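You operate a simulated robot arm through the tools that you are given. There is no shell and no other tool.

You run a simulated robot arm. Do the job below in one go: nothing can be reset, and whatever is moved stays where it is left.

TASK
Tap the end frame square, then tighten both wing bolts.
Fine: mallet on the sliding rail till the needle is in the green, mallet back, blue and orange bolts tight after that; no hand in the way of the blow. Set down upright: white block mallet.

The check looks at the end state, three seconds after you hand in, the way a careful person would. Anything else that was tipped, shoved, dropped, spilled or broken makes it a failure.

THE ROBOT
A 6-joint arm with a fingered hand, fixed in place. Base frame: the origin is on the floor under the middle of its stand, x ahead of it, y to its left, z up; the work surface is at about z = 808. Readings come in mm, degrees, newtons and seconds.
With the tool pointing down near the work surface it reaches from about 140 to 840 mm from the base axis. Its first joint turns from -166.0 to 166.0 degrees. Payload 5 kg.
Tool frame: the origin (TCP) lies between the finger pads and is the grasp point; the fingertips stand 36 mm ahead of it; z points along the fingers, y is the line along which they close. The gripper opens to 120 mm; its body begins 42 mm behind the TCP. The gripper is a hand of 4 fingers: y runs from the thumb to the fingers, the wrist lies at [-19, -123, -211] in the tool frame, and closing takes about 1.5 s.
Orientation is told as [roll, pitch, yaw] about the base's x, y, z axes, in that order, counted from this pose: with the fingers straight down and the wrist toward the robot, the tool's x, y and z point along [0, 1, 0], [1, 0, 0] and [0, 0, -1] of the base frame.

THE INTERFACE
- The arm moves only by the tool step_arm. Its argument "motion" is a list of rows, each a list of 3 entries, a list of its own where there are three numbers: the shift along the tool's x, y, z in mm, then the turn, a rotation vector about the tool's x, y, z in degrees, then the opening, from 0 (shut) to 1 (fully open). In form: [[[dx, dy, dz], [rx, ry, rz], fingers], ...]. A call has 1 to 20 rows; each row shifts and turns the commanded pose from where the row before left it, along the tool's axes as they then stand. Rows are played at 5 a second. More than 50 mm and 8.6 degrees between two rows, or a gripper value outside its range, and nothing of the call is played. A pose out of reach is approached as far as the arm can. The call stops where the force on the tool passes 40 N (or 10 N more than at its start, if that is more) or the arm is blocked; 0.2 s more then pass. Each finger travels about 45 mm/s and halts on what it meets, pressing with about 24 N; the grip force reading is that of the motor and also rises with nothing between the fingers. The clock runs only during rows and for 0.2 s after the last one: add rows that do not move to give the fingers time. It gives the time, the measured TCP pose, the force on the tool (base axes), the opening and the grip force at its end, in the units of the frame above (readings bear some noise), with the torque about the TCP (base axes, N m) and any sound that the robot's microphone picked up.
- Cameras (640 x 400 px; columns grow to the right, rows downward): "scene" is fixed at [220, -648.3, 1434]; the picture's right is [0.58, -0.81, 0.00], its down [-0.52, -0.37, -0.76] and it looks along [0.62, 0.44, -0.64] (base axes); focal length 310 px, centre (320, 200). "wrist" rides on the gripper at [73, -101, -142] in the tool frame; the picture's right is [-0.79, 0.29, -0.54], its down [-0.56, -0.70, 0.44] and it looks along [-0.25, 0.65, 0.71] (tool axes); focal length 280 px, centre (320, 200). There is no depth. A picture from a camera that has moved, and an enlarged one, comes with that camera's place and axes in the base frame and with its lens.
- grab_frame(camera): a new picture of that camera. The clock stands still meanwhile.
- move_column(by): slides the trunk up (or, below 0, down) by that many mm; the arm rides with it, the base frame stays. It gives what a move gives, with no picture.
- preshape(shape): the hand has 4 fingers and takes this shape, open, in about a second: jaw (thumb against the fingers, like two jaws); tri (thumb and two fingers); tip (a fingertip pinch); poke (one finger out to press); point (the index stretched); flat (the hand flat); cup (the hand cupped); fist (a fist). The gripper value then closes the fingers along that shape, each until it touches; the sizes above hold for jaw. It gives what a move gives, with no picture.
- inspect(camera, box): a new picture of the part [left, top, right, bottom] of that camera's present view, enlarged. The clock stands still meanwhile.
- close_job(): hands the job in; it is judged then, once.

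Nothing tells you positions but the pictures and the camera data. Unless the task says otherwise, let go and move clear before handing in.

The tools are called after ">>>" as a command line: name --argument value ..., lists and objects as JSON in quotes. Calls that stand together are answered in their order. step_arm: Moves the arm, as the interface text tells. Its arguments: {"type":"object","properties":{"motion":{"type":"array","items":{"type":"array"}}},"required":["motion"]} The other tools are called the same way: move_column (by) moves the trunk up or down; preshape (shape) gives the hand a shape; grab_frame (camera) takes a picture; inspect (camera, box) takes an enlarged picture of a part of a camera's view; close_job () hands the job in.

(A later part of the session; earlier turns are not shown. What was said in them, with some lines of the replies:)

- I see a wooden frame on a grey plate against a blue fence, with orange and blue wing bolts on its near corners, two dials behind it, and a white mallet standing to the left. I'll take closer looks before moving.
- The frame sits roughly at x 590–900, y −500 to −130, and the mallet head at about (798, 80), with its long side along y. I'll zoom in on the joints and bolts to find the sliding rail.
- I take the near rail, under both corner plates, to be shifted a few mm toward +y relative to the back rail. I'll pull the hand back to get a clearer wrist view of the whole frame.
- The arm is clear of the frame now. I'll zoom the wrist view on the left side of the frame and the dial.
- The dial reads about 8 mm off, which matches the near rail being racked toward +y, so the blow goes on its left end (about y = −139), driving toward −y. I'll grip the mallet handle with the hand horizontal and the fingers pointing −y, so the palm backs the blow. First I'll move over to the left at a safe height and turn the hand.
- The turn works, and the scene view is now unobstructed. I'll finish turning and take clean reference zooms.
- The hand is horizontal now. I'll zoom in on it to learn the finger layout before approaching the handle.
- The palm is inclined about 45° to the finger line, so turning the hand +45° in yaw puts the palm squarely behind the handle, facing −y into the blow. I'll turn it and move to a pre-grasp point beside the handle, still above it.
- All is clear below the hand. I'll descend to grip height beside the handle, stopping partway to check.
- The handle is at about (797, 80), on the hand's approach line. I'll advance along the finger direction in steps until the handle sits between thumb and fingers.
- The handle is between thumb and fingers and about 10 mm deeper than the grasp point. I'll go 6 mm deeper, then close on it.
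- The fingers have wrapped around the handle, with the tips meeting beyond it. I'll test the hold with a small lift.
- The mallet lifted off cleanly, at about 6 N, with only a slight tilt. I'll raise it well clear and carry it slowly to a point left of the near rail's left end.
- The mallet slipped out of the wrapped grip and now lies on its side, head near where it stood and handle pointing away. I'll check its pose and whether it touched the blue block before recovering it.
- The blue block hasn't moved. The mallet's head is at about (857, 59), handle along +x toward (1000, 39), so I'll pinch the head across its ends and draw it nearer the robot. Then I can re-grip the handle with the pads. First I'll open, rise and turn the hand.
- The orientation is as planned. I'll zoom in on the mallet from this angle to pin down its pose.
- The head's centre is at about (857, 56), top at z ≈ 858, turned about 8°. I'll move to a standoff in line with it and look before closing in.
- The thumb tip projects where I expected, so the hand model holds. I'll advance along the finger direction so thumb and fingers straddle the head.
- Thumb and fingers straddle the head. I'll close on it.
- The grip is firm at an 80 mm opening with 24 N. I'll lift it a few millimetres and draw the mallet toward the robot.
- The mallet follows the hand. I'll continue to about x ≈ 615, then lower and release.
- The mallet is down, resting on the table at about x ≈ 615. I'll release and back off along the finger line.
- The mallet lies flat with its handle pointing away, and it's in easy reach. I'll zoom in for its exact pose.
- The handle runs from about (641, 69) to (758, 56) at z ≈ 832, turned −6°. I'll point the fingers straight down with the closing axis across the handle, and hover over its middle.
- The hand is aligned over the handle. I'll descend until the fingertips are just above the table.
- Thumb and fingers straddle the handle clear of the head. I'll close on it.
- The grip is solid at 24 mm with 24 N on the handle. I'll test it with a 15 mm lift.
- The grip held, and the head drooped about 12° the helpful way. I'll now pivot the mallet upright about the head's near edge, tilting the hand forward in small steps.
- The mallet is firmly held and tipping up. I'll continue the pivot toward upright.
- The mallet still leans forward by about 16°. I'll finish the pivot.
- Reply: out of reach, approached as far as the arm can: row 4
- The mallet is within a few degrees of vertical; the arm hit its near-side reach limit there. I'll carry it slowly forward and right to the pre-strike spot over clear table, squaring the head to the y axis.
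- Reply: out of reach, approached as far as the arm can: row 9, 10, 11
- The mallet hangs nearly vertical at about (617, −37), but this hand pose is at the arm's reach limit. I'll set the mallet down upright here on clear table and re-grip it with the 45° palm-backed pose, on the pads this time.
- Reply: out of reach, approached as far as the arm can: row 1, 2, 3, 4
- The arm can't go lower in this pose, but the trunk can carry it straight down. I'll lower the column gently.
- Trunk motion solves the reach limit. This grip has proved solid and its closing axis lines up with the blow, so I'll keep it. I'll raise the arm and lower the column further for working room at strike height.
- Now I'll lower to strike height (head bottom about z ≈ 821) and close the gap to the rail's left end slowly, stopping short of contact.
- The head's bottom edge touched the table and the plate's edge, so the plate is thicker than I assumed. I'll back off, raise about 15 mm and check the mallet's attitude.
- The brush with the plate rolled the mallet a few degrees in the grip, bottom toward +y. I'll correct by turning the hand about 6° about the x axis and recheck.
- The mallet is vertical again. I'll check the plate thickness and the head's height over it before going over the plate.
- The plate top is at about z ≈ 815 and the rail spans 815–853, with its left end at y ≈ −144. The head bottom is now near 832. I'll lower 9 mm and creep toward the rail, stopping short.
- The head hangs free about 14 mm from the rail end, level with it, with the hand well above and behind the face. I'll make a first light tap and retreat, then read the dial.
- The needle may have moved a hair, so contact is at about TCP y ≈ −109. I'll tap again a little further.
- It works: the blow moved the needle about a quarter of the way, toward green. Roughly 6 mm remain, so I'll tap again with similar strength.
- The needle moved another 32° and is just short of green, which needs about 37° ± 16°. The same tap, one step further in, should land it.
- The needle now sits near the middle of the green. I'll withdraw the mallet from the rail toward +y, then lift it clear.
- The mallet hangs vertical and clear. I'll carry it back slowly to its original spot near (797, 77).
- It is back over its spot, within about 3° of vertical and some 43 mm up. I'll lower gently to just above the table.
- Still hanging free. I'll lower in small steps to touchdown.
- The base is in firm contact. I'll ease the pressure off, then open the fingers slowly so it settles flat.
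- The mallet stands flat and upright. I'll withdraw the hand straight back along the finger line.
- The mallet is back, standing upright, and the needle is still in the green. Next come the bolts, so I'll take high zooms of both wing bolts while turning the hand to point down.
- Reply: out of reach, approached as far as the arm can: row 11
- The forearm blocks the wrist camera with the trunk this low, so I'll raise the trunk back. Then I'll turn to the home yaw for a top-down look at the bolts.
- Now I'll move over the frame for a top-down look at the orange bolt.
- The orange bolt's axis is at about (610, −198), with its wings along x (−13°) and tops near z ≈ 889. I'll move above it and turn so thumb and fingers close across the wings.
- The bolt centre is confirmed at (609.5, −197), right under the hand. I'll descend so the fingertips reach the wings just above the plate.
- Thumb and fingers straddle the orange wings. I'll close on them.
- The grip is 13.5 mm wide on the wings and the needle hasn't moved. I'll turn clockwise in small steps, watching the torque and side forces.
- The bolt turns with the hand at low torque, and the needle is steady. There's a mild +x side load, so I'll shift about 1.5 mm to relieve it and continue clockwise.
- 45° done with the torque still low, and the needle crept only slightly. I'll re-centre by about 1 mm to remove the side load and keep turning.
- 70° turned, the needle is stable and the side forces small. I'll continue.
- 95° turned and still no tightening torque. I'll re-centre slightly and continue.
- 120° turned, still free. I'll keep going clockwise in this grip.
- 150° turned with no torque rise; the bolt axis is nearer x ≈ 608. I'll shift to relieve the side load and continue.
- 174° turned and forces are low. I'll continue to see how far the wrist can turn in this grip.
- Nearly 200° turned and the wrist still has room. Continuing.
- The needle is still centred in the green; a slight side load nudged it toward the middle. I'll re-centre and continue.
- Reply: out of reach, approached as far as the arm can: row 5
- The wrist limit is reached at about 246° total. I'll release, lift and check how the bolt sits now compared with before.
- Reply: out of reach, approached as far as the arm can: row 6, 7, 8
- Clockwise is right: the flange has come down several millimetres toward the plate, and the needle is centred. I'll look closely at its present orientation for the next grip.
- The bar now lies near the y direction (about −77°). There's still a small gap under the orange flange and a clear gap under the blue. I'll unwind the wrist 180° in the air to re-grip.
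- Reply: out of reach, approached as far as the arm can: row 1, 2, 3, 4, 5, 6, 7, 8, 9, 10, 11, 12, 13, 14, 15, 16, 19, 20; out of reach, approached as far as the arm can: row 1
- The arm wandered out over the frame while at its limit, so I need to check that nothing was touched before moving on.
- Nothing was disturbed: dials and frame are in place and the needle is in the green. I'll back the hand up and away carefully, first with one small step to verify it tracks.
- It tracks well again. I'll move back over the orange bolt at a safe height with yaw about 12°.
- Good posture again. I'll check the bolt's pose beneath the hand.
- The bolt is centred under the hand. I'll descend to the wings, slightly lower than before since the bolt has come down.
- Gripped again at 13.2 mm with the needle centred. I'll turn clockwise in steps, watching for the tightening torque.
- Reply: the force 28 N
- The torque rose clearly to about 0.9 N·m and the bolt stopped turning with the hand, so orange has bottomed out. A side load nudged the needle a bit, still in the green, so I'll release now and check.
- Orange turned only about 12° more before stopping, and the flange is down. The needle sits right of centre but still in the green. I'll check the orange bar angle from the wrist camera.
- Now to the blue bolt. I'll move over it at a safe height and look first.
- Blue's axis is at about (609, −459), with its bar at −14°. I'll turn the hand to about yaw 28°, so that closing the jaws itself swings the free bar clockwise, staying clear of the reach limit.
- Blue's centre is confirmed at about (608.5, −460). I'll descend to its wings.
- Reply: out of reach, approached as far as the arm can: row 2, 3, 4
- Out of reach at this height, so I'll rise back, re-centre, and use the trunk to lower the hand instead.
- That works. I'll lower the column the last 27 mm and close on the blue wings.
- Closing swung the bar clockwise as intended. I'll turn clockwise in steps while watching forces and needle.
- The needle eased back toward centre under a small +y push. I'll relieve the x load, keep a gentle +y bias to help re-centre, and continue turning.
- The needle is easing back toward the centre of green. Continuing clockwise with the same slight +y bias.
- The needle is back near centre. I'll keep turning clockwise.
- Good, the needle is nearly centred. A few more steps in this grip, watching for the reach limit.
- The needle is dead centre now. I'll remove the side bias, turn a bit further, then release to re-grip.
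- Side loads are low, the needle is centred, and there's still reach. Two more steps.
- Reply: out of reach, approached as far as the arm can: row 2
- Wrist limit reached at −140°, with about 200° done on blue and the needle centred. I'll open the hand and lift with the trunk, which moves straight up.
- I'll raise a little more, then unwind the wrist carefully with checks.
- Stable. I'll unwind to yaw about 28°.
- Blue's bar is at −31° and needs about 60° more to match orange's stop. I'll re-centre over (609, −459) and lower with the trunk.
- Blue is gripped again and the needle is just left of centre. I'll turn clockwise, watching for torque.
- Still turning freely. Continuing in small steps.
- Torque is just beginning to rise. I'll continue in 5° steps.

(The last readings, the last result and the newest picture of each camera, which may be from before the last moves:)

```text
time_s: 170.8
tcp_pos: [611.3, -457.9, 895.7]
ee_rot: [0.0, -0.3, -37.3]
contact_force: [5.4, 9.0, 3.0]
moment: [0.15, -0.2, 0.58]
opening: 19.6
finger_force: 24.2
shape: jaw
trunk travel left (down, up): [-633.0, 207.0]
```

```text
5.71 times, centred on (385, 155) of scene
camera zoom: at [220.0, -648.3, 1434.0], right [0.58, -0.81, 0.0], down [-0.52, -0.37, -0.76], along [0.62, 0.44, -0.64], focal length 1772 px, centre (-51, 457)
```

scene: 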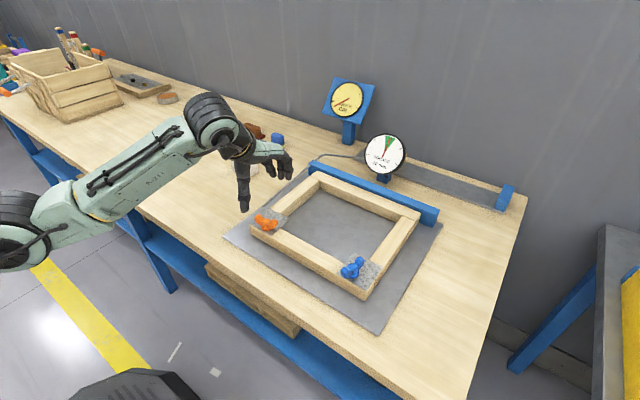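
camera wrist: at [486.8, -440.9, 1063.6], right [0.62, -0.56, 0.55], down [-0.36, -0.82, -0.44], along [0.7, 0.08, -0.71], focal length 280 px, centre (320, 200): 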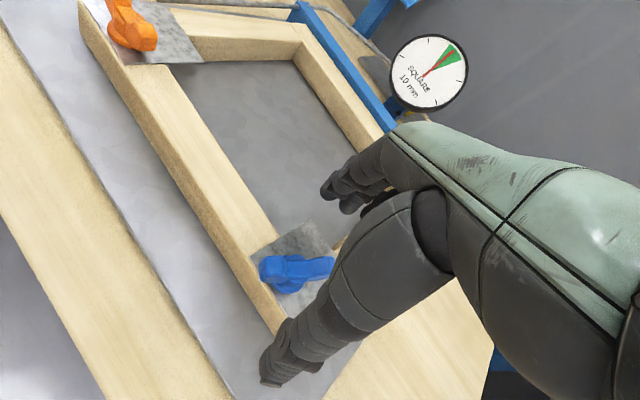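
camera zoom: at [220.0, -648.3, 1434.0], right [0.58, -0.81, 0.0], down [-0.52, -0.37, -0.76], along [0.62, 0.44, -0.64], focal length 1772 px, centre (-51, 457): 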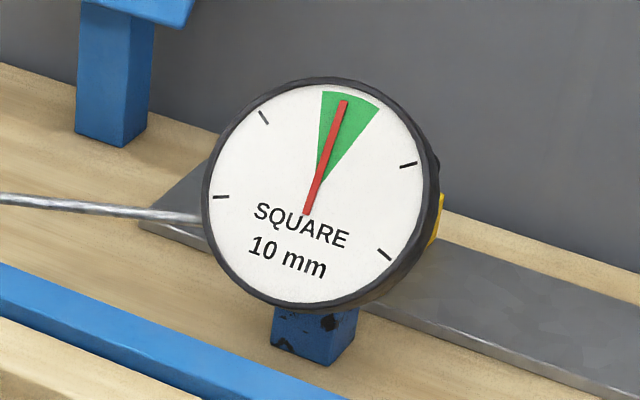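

Blue is tightening now: the torque is climbing through 0.6 N·m with the needle centred. I'll offset the growing side load and turn a bit further.

>>> step_arm --motion '[[[1.38, -0.17, 0], [0, 0, 0], 0], [[0, 0, 0], [0, 0, 4], 0], [[0, 0, 0], [0, 0, 0], 0]]'

>>> step_arm --motion '[[[1.0, -0.1, 0], [0, 0, 4], 0], [[0, 0, 0], [0, 0, 0], 0]]'

>>> inspect --camera "wrist" --box '[220, 180, 400, 330]'

>>> inspect --camera "scene" --box '[355, 120, 415, 190]'

```text
time_s: 171.6
tcp_pos: [610.0, -458.8, 895.7]
ee_rot: [0.0, -0.3, -41.2]
contact_force: [6.6, 6.0, 4.1]
moment: [0.05, -0.22, 0.76]
opening: 19.9
finger_force: 24.1
shape: jaw
trunk travel left (down, up): [-633.0, 207.0]
```

```text
time_s: 172.2
tcp_pos: [612.2, -457.2, 896.1]
ee_rot: [0.0, -0.3, -45.3]
contact_force: [8.6, 6.6, 4.3]
moment: [-0.02, -0.31, 0.84]
opening: 19.8
finger_force: 23.7
shape: jaw
trunk travel left (down, up): [-633.0, 207.0]
```

```text
2.67 times, centred on (310, 255) of wrist
camera zoom: at [593.1, -332.3, 1037.9], right [-0.36, -0.76, 0.54], down [-0.89, 0.1, -0.45], along [0.28, -0.64, -0.71], focal length 748 px, centre (347, 53)
```

zoom: 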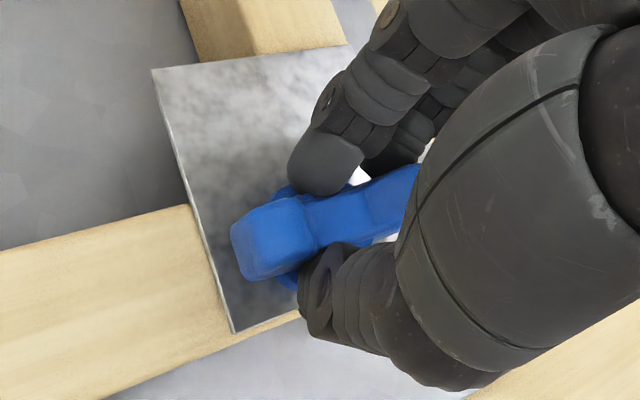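

```text
5.71 times, centred on (385, 155) of scene
camera zoom: at [220.0, -648.3, 1434.0], right [0.58, -0.81, 0.0], down [-0.52, -0.37, -0.76], along [0.62, 0.44, -0.64], focal length 1772 px, centre (-51, 457)
```

zoom: 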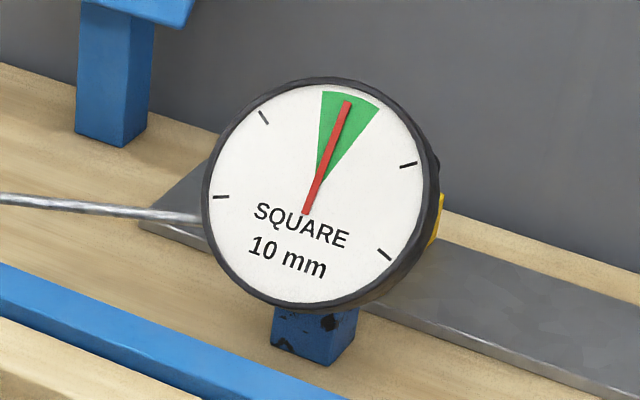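

Blue holds firm at 0.84 N·m: the bar no longer turns with the hand, and the needle is centred. One more small nudge, then I'll release.

>>> step_arm --motion '[[[0.9, 0.3, 0], [0, 0, 4], 0], [[0, 0, 0], [0, 0, 0], 0]]'

>>> step_arm --motion '[[[0, 0, 0], [0, 0, 0], 0.3], [[0, 0, 0], [0, 0, 0], 0.6], [[0, 0, 0], [0, 0, 0], 1], [[0, 0, 0], [0, 0, 0], 1], [[0, 0, 0], [0, 0, 0], 1], [[0, 0, 0], [0, 0, 0], 1]]'

>>> move_column --by 90

>>> grab_frame --camera "wrist"

>>> inspect --camera "wrist" --box '[190, 220, 310, 330]'

>>> inspect --camera "scene" --box '[355, 120, 415, 190]'

```text
time_s: 172.8
tcp_pos: [612.6, -456.1, 896.0]
ee_rot: [0.1, -0.4, -49.3]
contact_force: [11.2, 6.7, 4.7]
moment: [-0.03, -0.36, 0.94]
opening: 20.0
finger_force: 24.0
shape: jaw
trunk travel left (down, up): [-633.0, 207.0]
```

```text
time_s: 174.2
tcp_pos: [611.8, -457.3, 895.0]
ee_rot: [-0.1, -0.2, -49.3]
contact_force: [0.0, 0.1, -0.3]
moment: [-0.03, -0.02, 0.03]
opening: 119.6
finger_force: 0.0
shape: jaw
trunk travel left (down, up): [-633.0, 207.0]
```

```text
time_s: 175.4
tcp_pos: [612.4, -457.9, 985.8]
ee_rot: [0.0, -0.2, -49.3]
contact_force: [0.5, 0.2, -0.6]
moment: [-0.02, -0.01, 0.0]
opening: 119.5
finger_force: 0.1
shape: jaw
trunk travel left (down, up): [-723.0, 117.0]
```

```text
taken
camera wrist: at [601.6, -332.0, 1127.5], right [-0.41, -0.73, 0.54], down [-0.88, 0.16, -0.45], along [0.24, -0.66, -0.71], focal length 280 px, centre (320, 200)
```

wrist: 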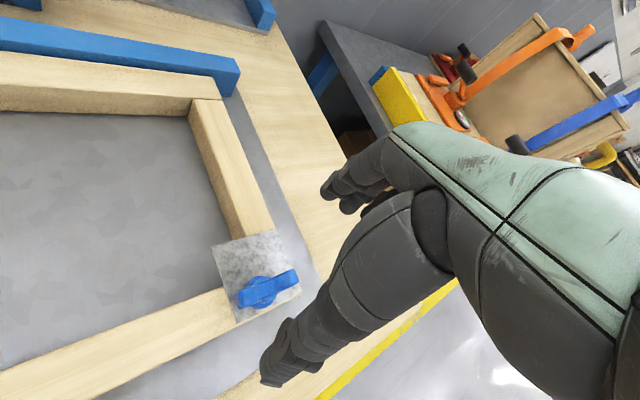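

```text
3.64 times, centred on (250, 275) of wrist
camera zoom: at [601.6, -332.0, 1127.5], right [-0.41, -0.73, 0.54], down [-0.88, 0.16, -0.45], along [0.24, -0.66, -0.71], focal length 1020 px, centre (574, -73)
```

zoom: 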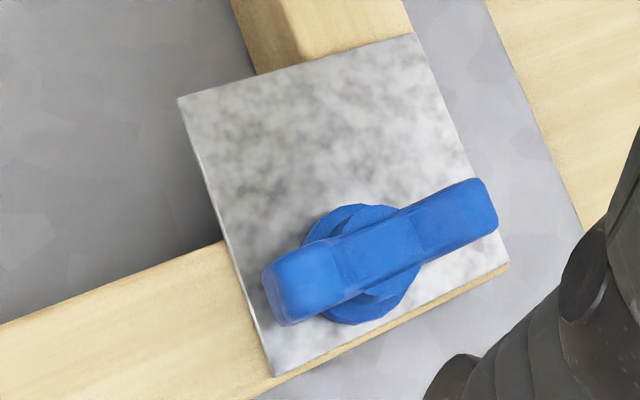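

```text
5.71 times, centred on (385, 155) of scene
camera zoom: at [220.0, -648.3, 1434.0], right [0.58, -0.81, 0.0], down [-0.52, -0.37, -0.76], along [0.62, 0.44, -0.64], focal length 1772 px, centre (-51, 457)
```

zoom: 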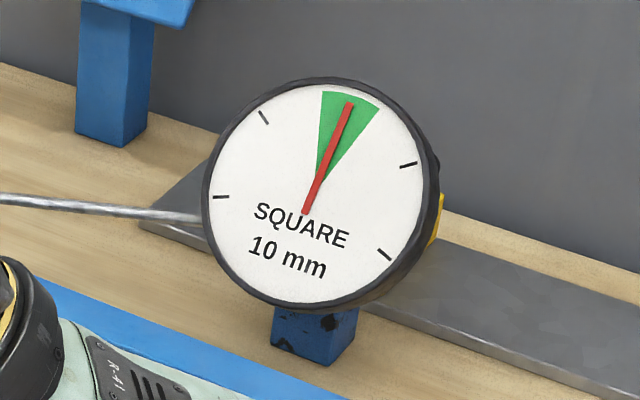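

Both bars now lie at the same final angle (about −89°, parallel to the rail), and the needle is centred in the green. I'll retreat the arm and inspect everything.

>>> step_arm --motion '[[[0, 0, -30], [0, 0, 0], 1], [[0, 0, -30], [0, 0, 0], 1], [[2.1, -31, -8], [0, 0, 0], 1], [[2.1, -31, -8], [0, 0, 0], 1], [[2.1, -31, -8], [0, 0, 0], 1], [[2.1, -31, -8], [0, 0, 0], 1], [[2.1, -31, -8], [0, 0, 0], 1], [[2.1, -31, -8], [0, 0, 0], 1], [[2.1, -31, -8], [0, 0, 0], 1], [[0, 0, 0], [0, 0, 0], 1]]'

>>> grab_frame --camera "scene"

>>> inspect --camera "scene" --box '[245, 200, 295, 240]'

>>> inspect --camera "scene" --box '[325, 245, 385, 295]'

>>> inspect --camera "scene" --box '[355, 120, 415, 190]'

>>> inspect --camera "scene" --box '[215, 110, 295, 190]'

```text
time_s: 177.6
tcp_pos: [480.3, -283.4, 1100.6]
ee_rot: [0.0, -0.2, -49.3]
contact_force: [-0.7, -0.3, 0.7]
moment: [0.0, 0.02, 0.01]
opening: 119.8
finger_force: 0.0
shape: jaw
trunk travel left (down, up): [-723.0, 117.0]
```

```text
taken
```

scene: 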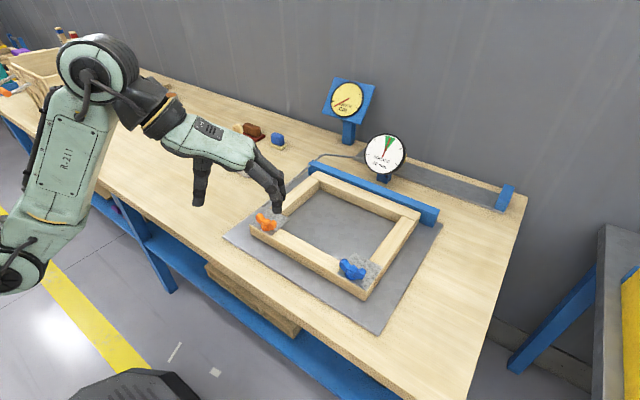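

```text
10.00 times, centred on (270, 220) of scene
camera zoom: at [220.0, -648.3, 1434.0], right [0.58, -0.81, 0.0], down [-0.52, -0.37, -0.76], along [0.62, 0.44, -0.64], focal length 3101 px, centre (820, 0)
```

zoom: 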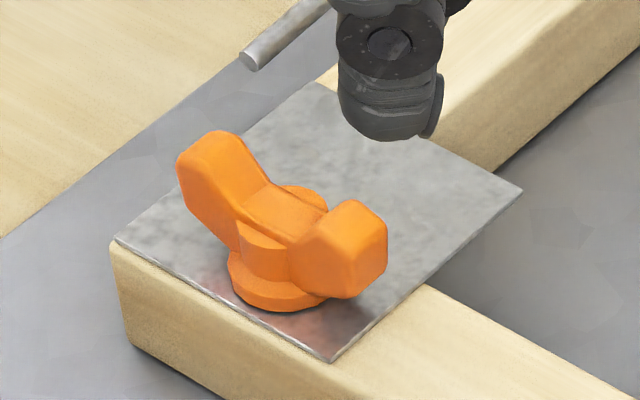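

```text
8.00 times, centred on (355, 270) of scene
camera zoom: at [220.0, -648.3, 1434.0], right [0.58, -0.81, 0.0], down [-0.52, -0.37, -0.76], along [0.62, 0.44, -0.64], focal length 2480 px, centre (40, -360)
```

zoom: 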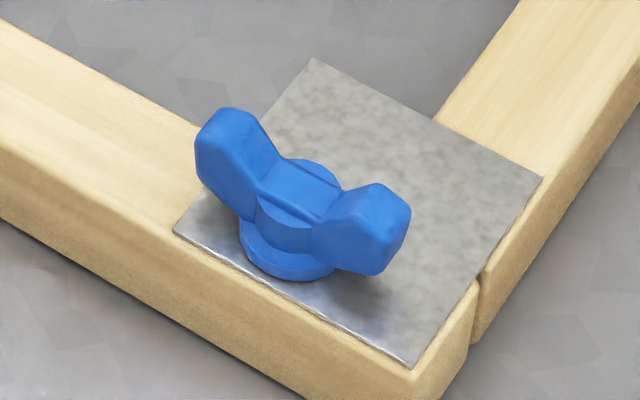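

```text
5.71 times, centred on (385, 155) of scene
camera zoom: at [220.0, -648.3, 1434.0], right [0.58, -0.81, 0.0], down [-0.52, -0.37, -0.76], along [0.62, 0.44, -0.64], focal length 1772 px, centre (-51, 457)
```

zoom: 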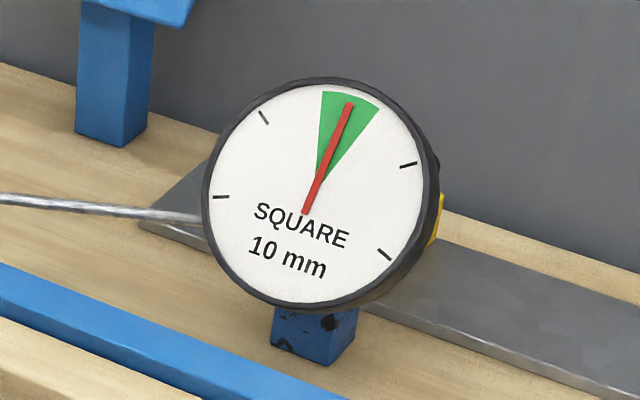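

```text
5.00 times, centred on (255, 150) of scene
camera zoom: at [220.0, -648.3, 1434.0], right [0.58, -0.81, 0.0], down [-0.52, -0.37, -0.76], along [0.62, 0.44, -0.64], focal length 1550 px, centre (645, 450)
```

zoom: 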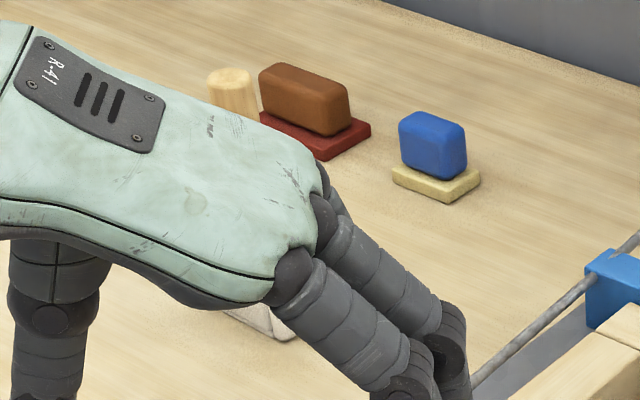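

The frame, bolts and dial all look right, with both flanges seated. I'll shift the arm slightly to get an unobstructed view of the mallet for a final check.

>>> step_arm --motion '[[[-26, 30.3, -10], [0, 0, 0], 1], [[-26, 30.3, -10], [0, 0, 0], 1], [[-26, 30.3, -10], [0, 0, 0], 1], [[-26, 30.3, -10], [0, 0, 0], 1], [[0, 0, 0], [0, 0, 0], 1], [[0, 0, 0], [0, 0, 0], 1]]'

>>> grab_frame --camera "scene"

>>> grab_frame --camera "wrist"

>>> inspect --camera "scene" --box '[215, 110, 295, 190]'

```text
time_s: 179.0
tcp_pos: [482.1, -443.8, 1141.0]
ee_rot: [0.0, -0.1, -49.3]
contact_force: [-0.1, -0.6, 0.3]
moment: [0.0, -0.03, 0.0]
opening: 119.7
finger_force: 0.1
shape: jaw
trunk travel left (down, up): [-723.0, 117.0]
```

```text
taken
```

scene: 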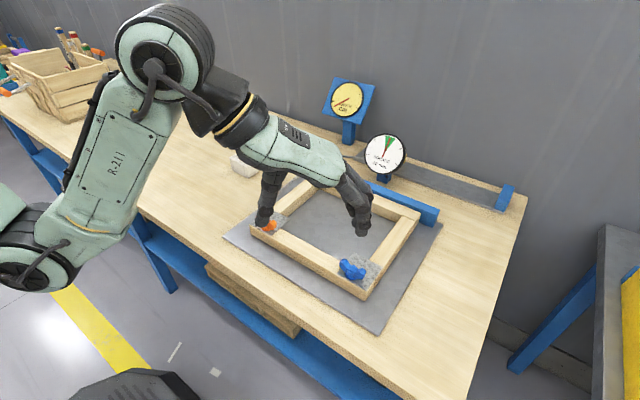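

```text
taken
camera wrist: at [471.8, -318.5, 1283.3], right [-0.41, -0.73, 0.54], down [-0.88, 0.16, -0.45], along [0.24, -0.66, -0.71], focal length 280 px, centre (320, 200)
```

wrist: 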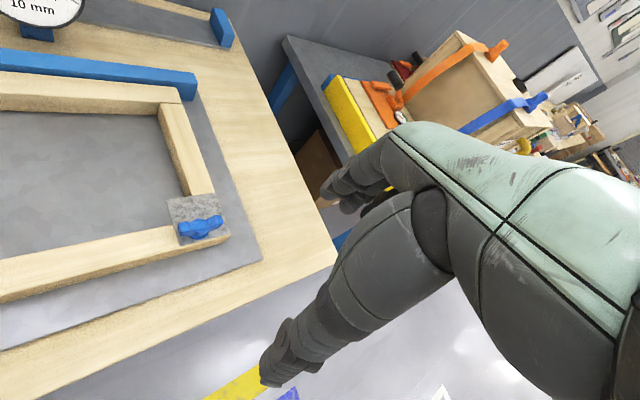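

```text
5.00 times, centred on (255, 150) of scene
camera zoom: at [220.0, -648.3, 1434.0], right [0.58, -0.81, 0.0], down [-0.52, -0.37, -0.76], along [0.62, 0.44, -0.64], focal length 1550 px, centre (645, 450)
```

zoom: 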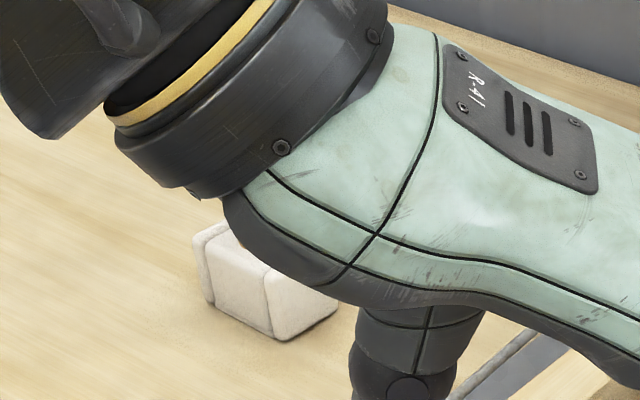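

The mallet head is where I left it, but the arm still hides the handle. I'll move the hand off to the left, high and clear, for a full view.

>>> step_arm --motion '[[[26.4, -35.3, 0], [0, 0, 0], 1], [[26.4, -35.3, 0], [0, 0, 0], 1], [[26.4, -35.3, 0], [0, 0, 0], 1], [[26.4, -35.3, 0], [0, 0, 0], 1], [[26.4, -35.3, 0], [0, 0, 0], 1], [[26.4, -35.3, 0], [0, 0, 0], 1], [[26.4, -35.3, 0], [0, 0, 0], 1], [[26.4, -35.3, 0], [0, 0, 0], 1], [[26.4, -35.3, 0], [0, 0, 0], 1], [[26.4, -35.3, 0], [0, 0, 0], 1], [[0, 0, 0], [0, 0, 0], 1]]'

>>> grab_frame --camera "scene"

>>> inspect --camera "scene" --box '[215, 110, 295, 190]'

>>> inspect --camera "scene" --box '[220, 140, 460, 320]'

```text
time_s: 181.4
tcp_pos: [464.1, -24.4, 1068.2]
ee_rot: [0.2, -0.5, -49.2]
contact_force: [0.2, 0.4, -0.1]
moment: [0.02, -0.02, -0.01]
opening: 120.1
finger_force: 0.1
shape: jaw
out of reach, approached as far as the arm can: row 4, 5, 6, 7, 8, 9, 10
trunk travel left (down, up): [-723.0, 117.0]
```

```text
taken
```

scene: 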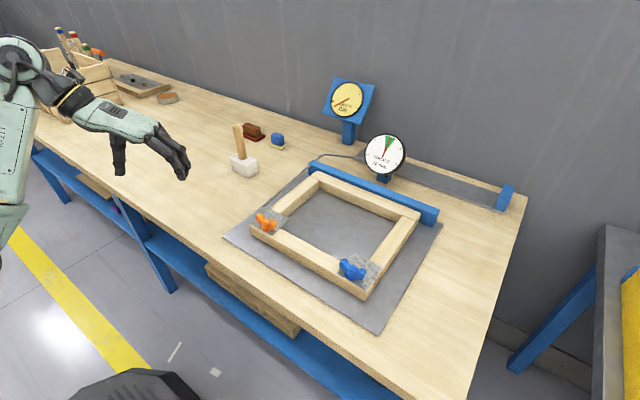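

```text
5.00 times, centred on (255, 150) of scene
camera zoom: at [220.0, -648.3, 1434.0], right [0.58, -0.81, 0.0], down [-0.52, -0.37, -0.76], along [0.62, 0.44, -0.64], focal length 1550 px, centre (645, 450)
```

zoom: 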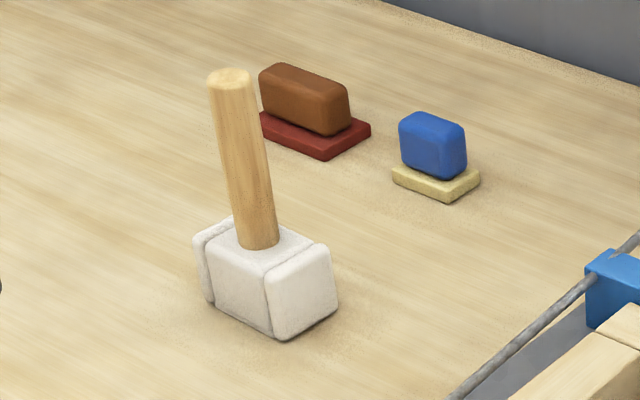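

```text
2.22 times, centred on (340, 230) of scene
camera zoom: at [220.0, -648.3, 1434.0], right [0.58, -0.81, 0.0], down [-0.52, -0.37, -0.76], along [0.62, 0.44, -0.64], focal length 689 px, centre (276, 133)
```

zoom: 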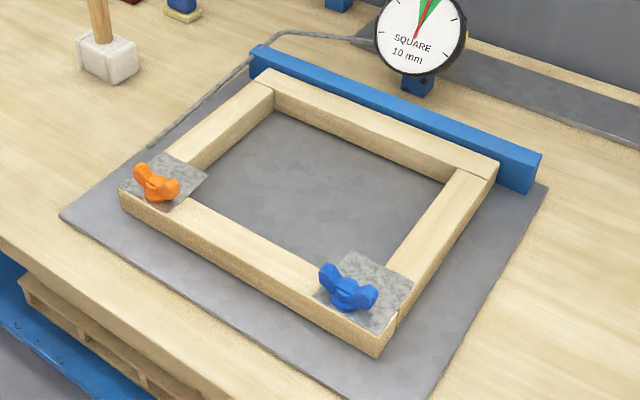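

The needle stands in the middle of the green and both wing bolts are turned down to the same firm stop. The mallet is back upright within about 2 cm of its spot, nothing else has moved, and the hand is clear, so I'm handing in.

>>> close_job

```text
The job is handed in.
```

The frame is square, both wing bolts are tight, and the job is handed in; I haven't seen the check's result.

- **Frame:** four light mallet taps on the left end of the near rail brought the needle into the green. It finished near the middle after the bolts were tightened. Only the mallet head touched the rail during the taps. While turning the blue bolt I also eased the rail a fraction of a millimetre through the bolt to re-centre the needle.
- **Bolts:** orange and blue each turned about 260° clockwise and stopped at the same angle. Both held at about 0.9 N·m.
- **Mallet:** it stands upright about 18 mm from where it started. It slipped out of my first grip and fell on its side. I picked it up again before doing any tapping, and the blue block next to it did not move.
- **Arm wander:** while I was unwinding the wrist between grips on the orange bolt, the arm reached its limit and drifted over the frame. The pictures show nothing was touched.
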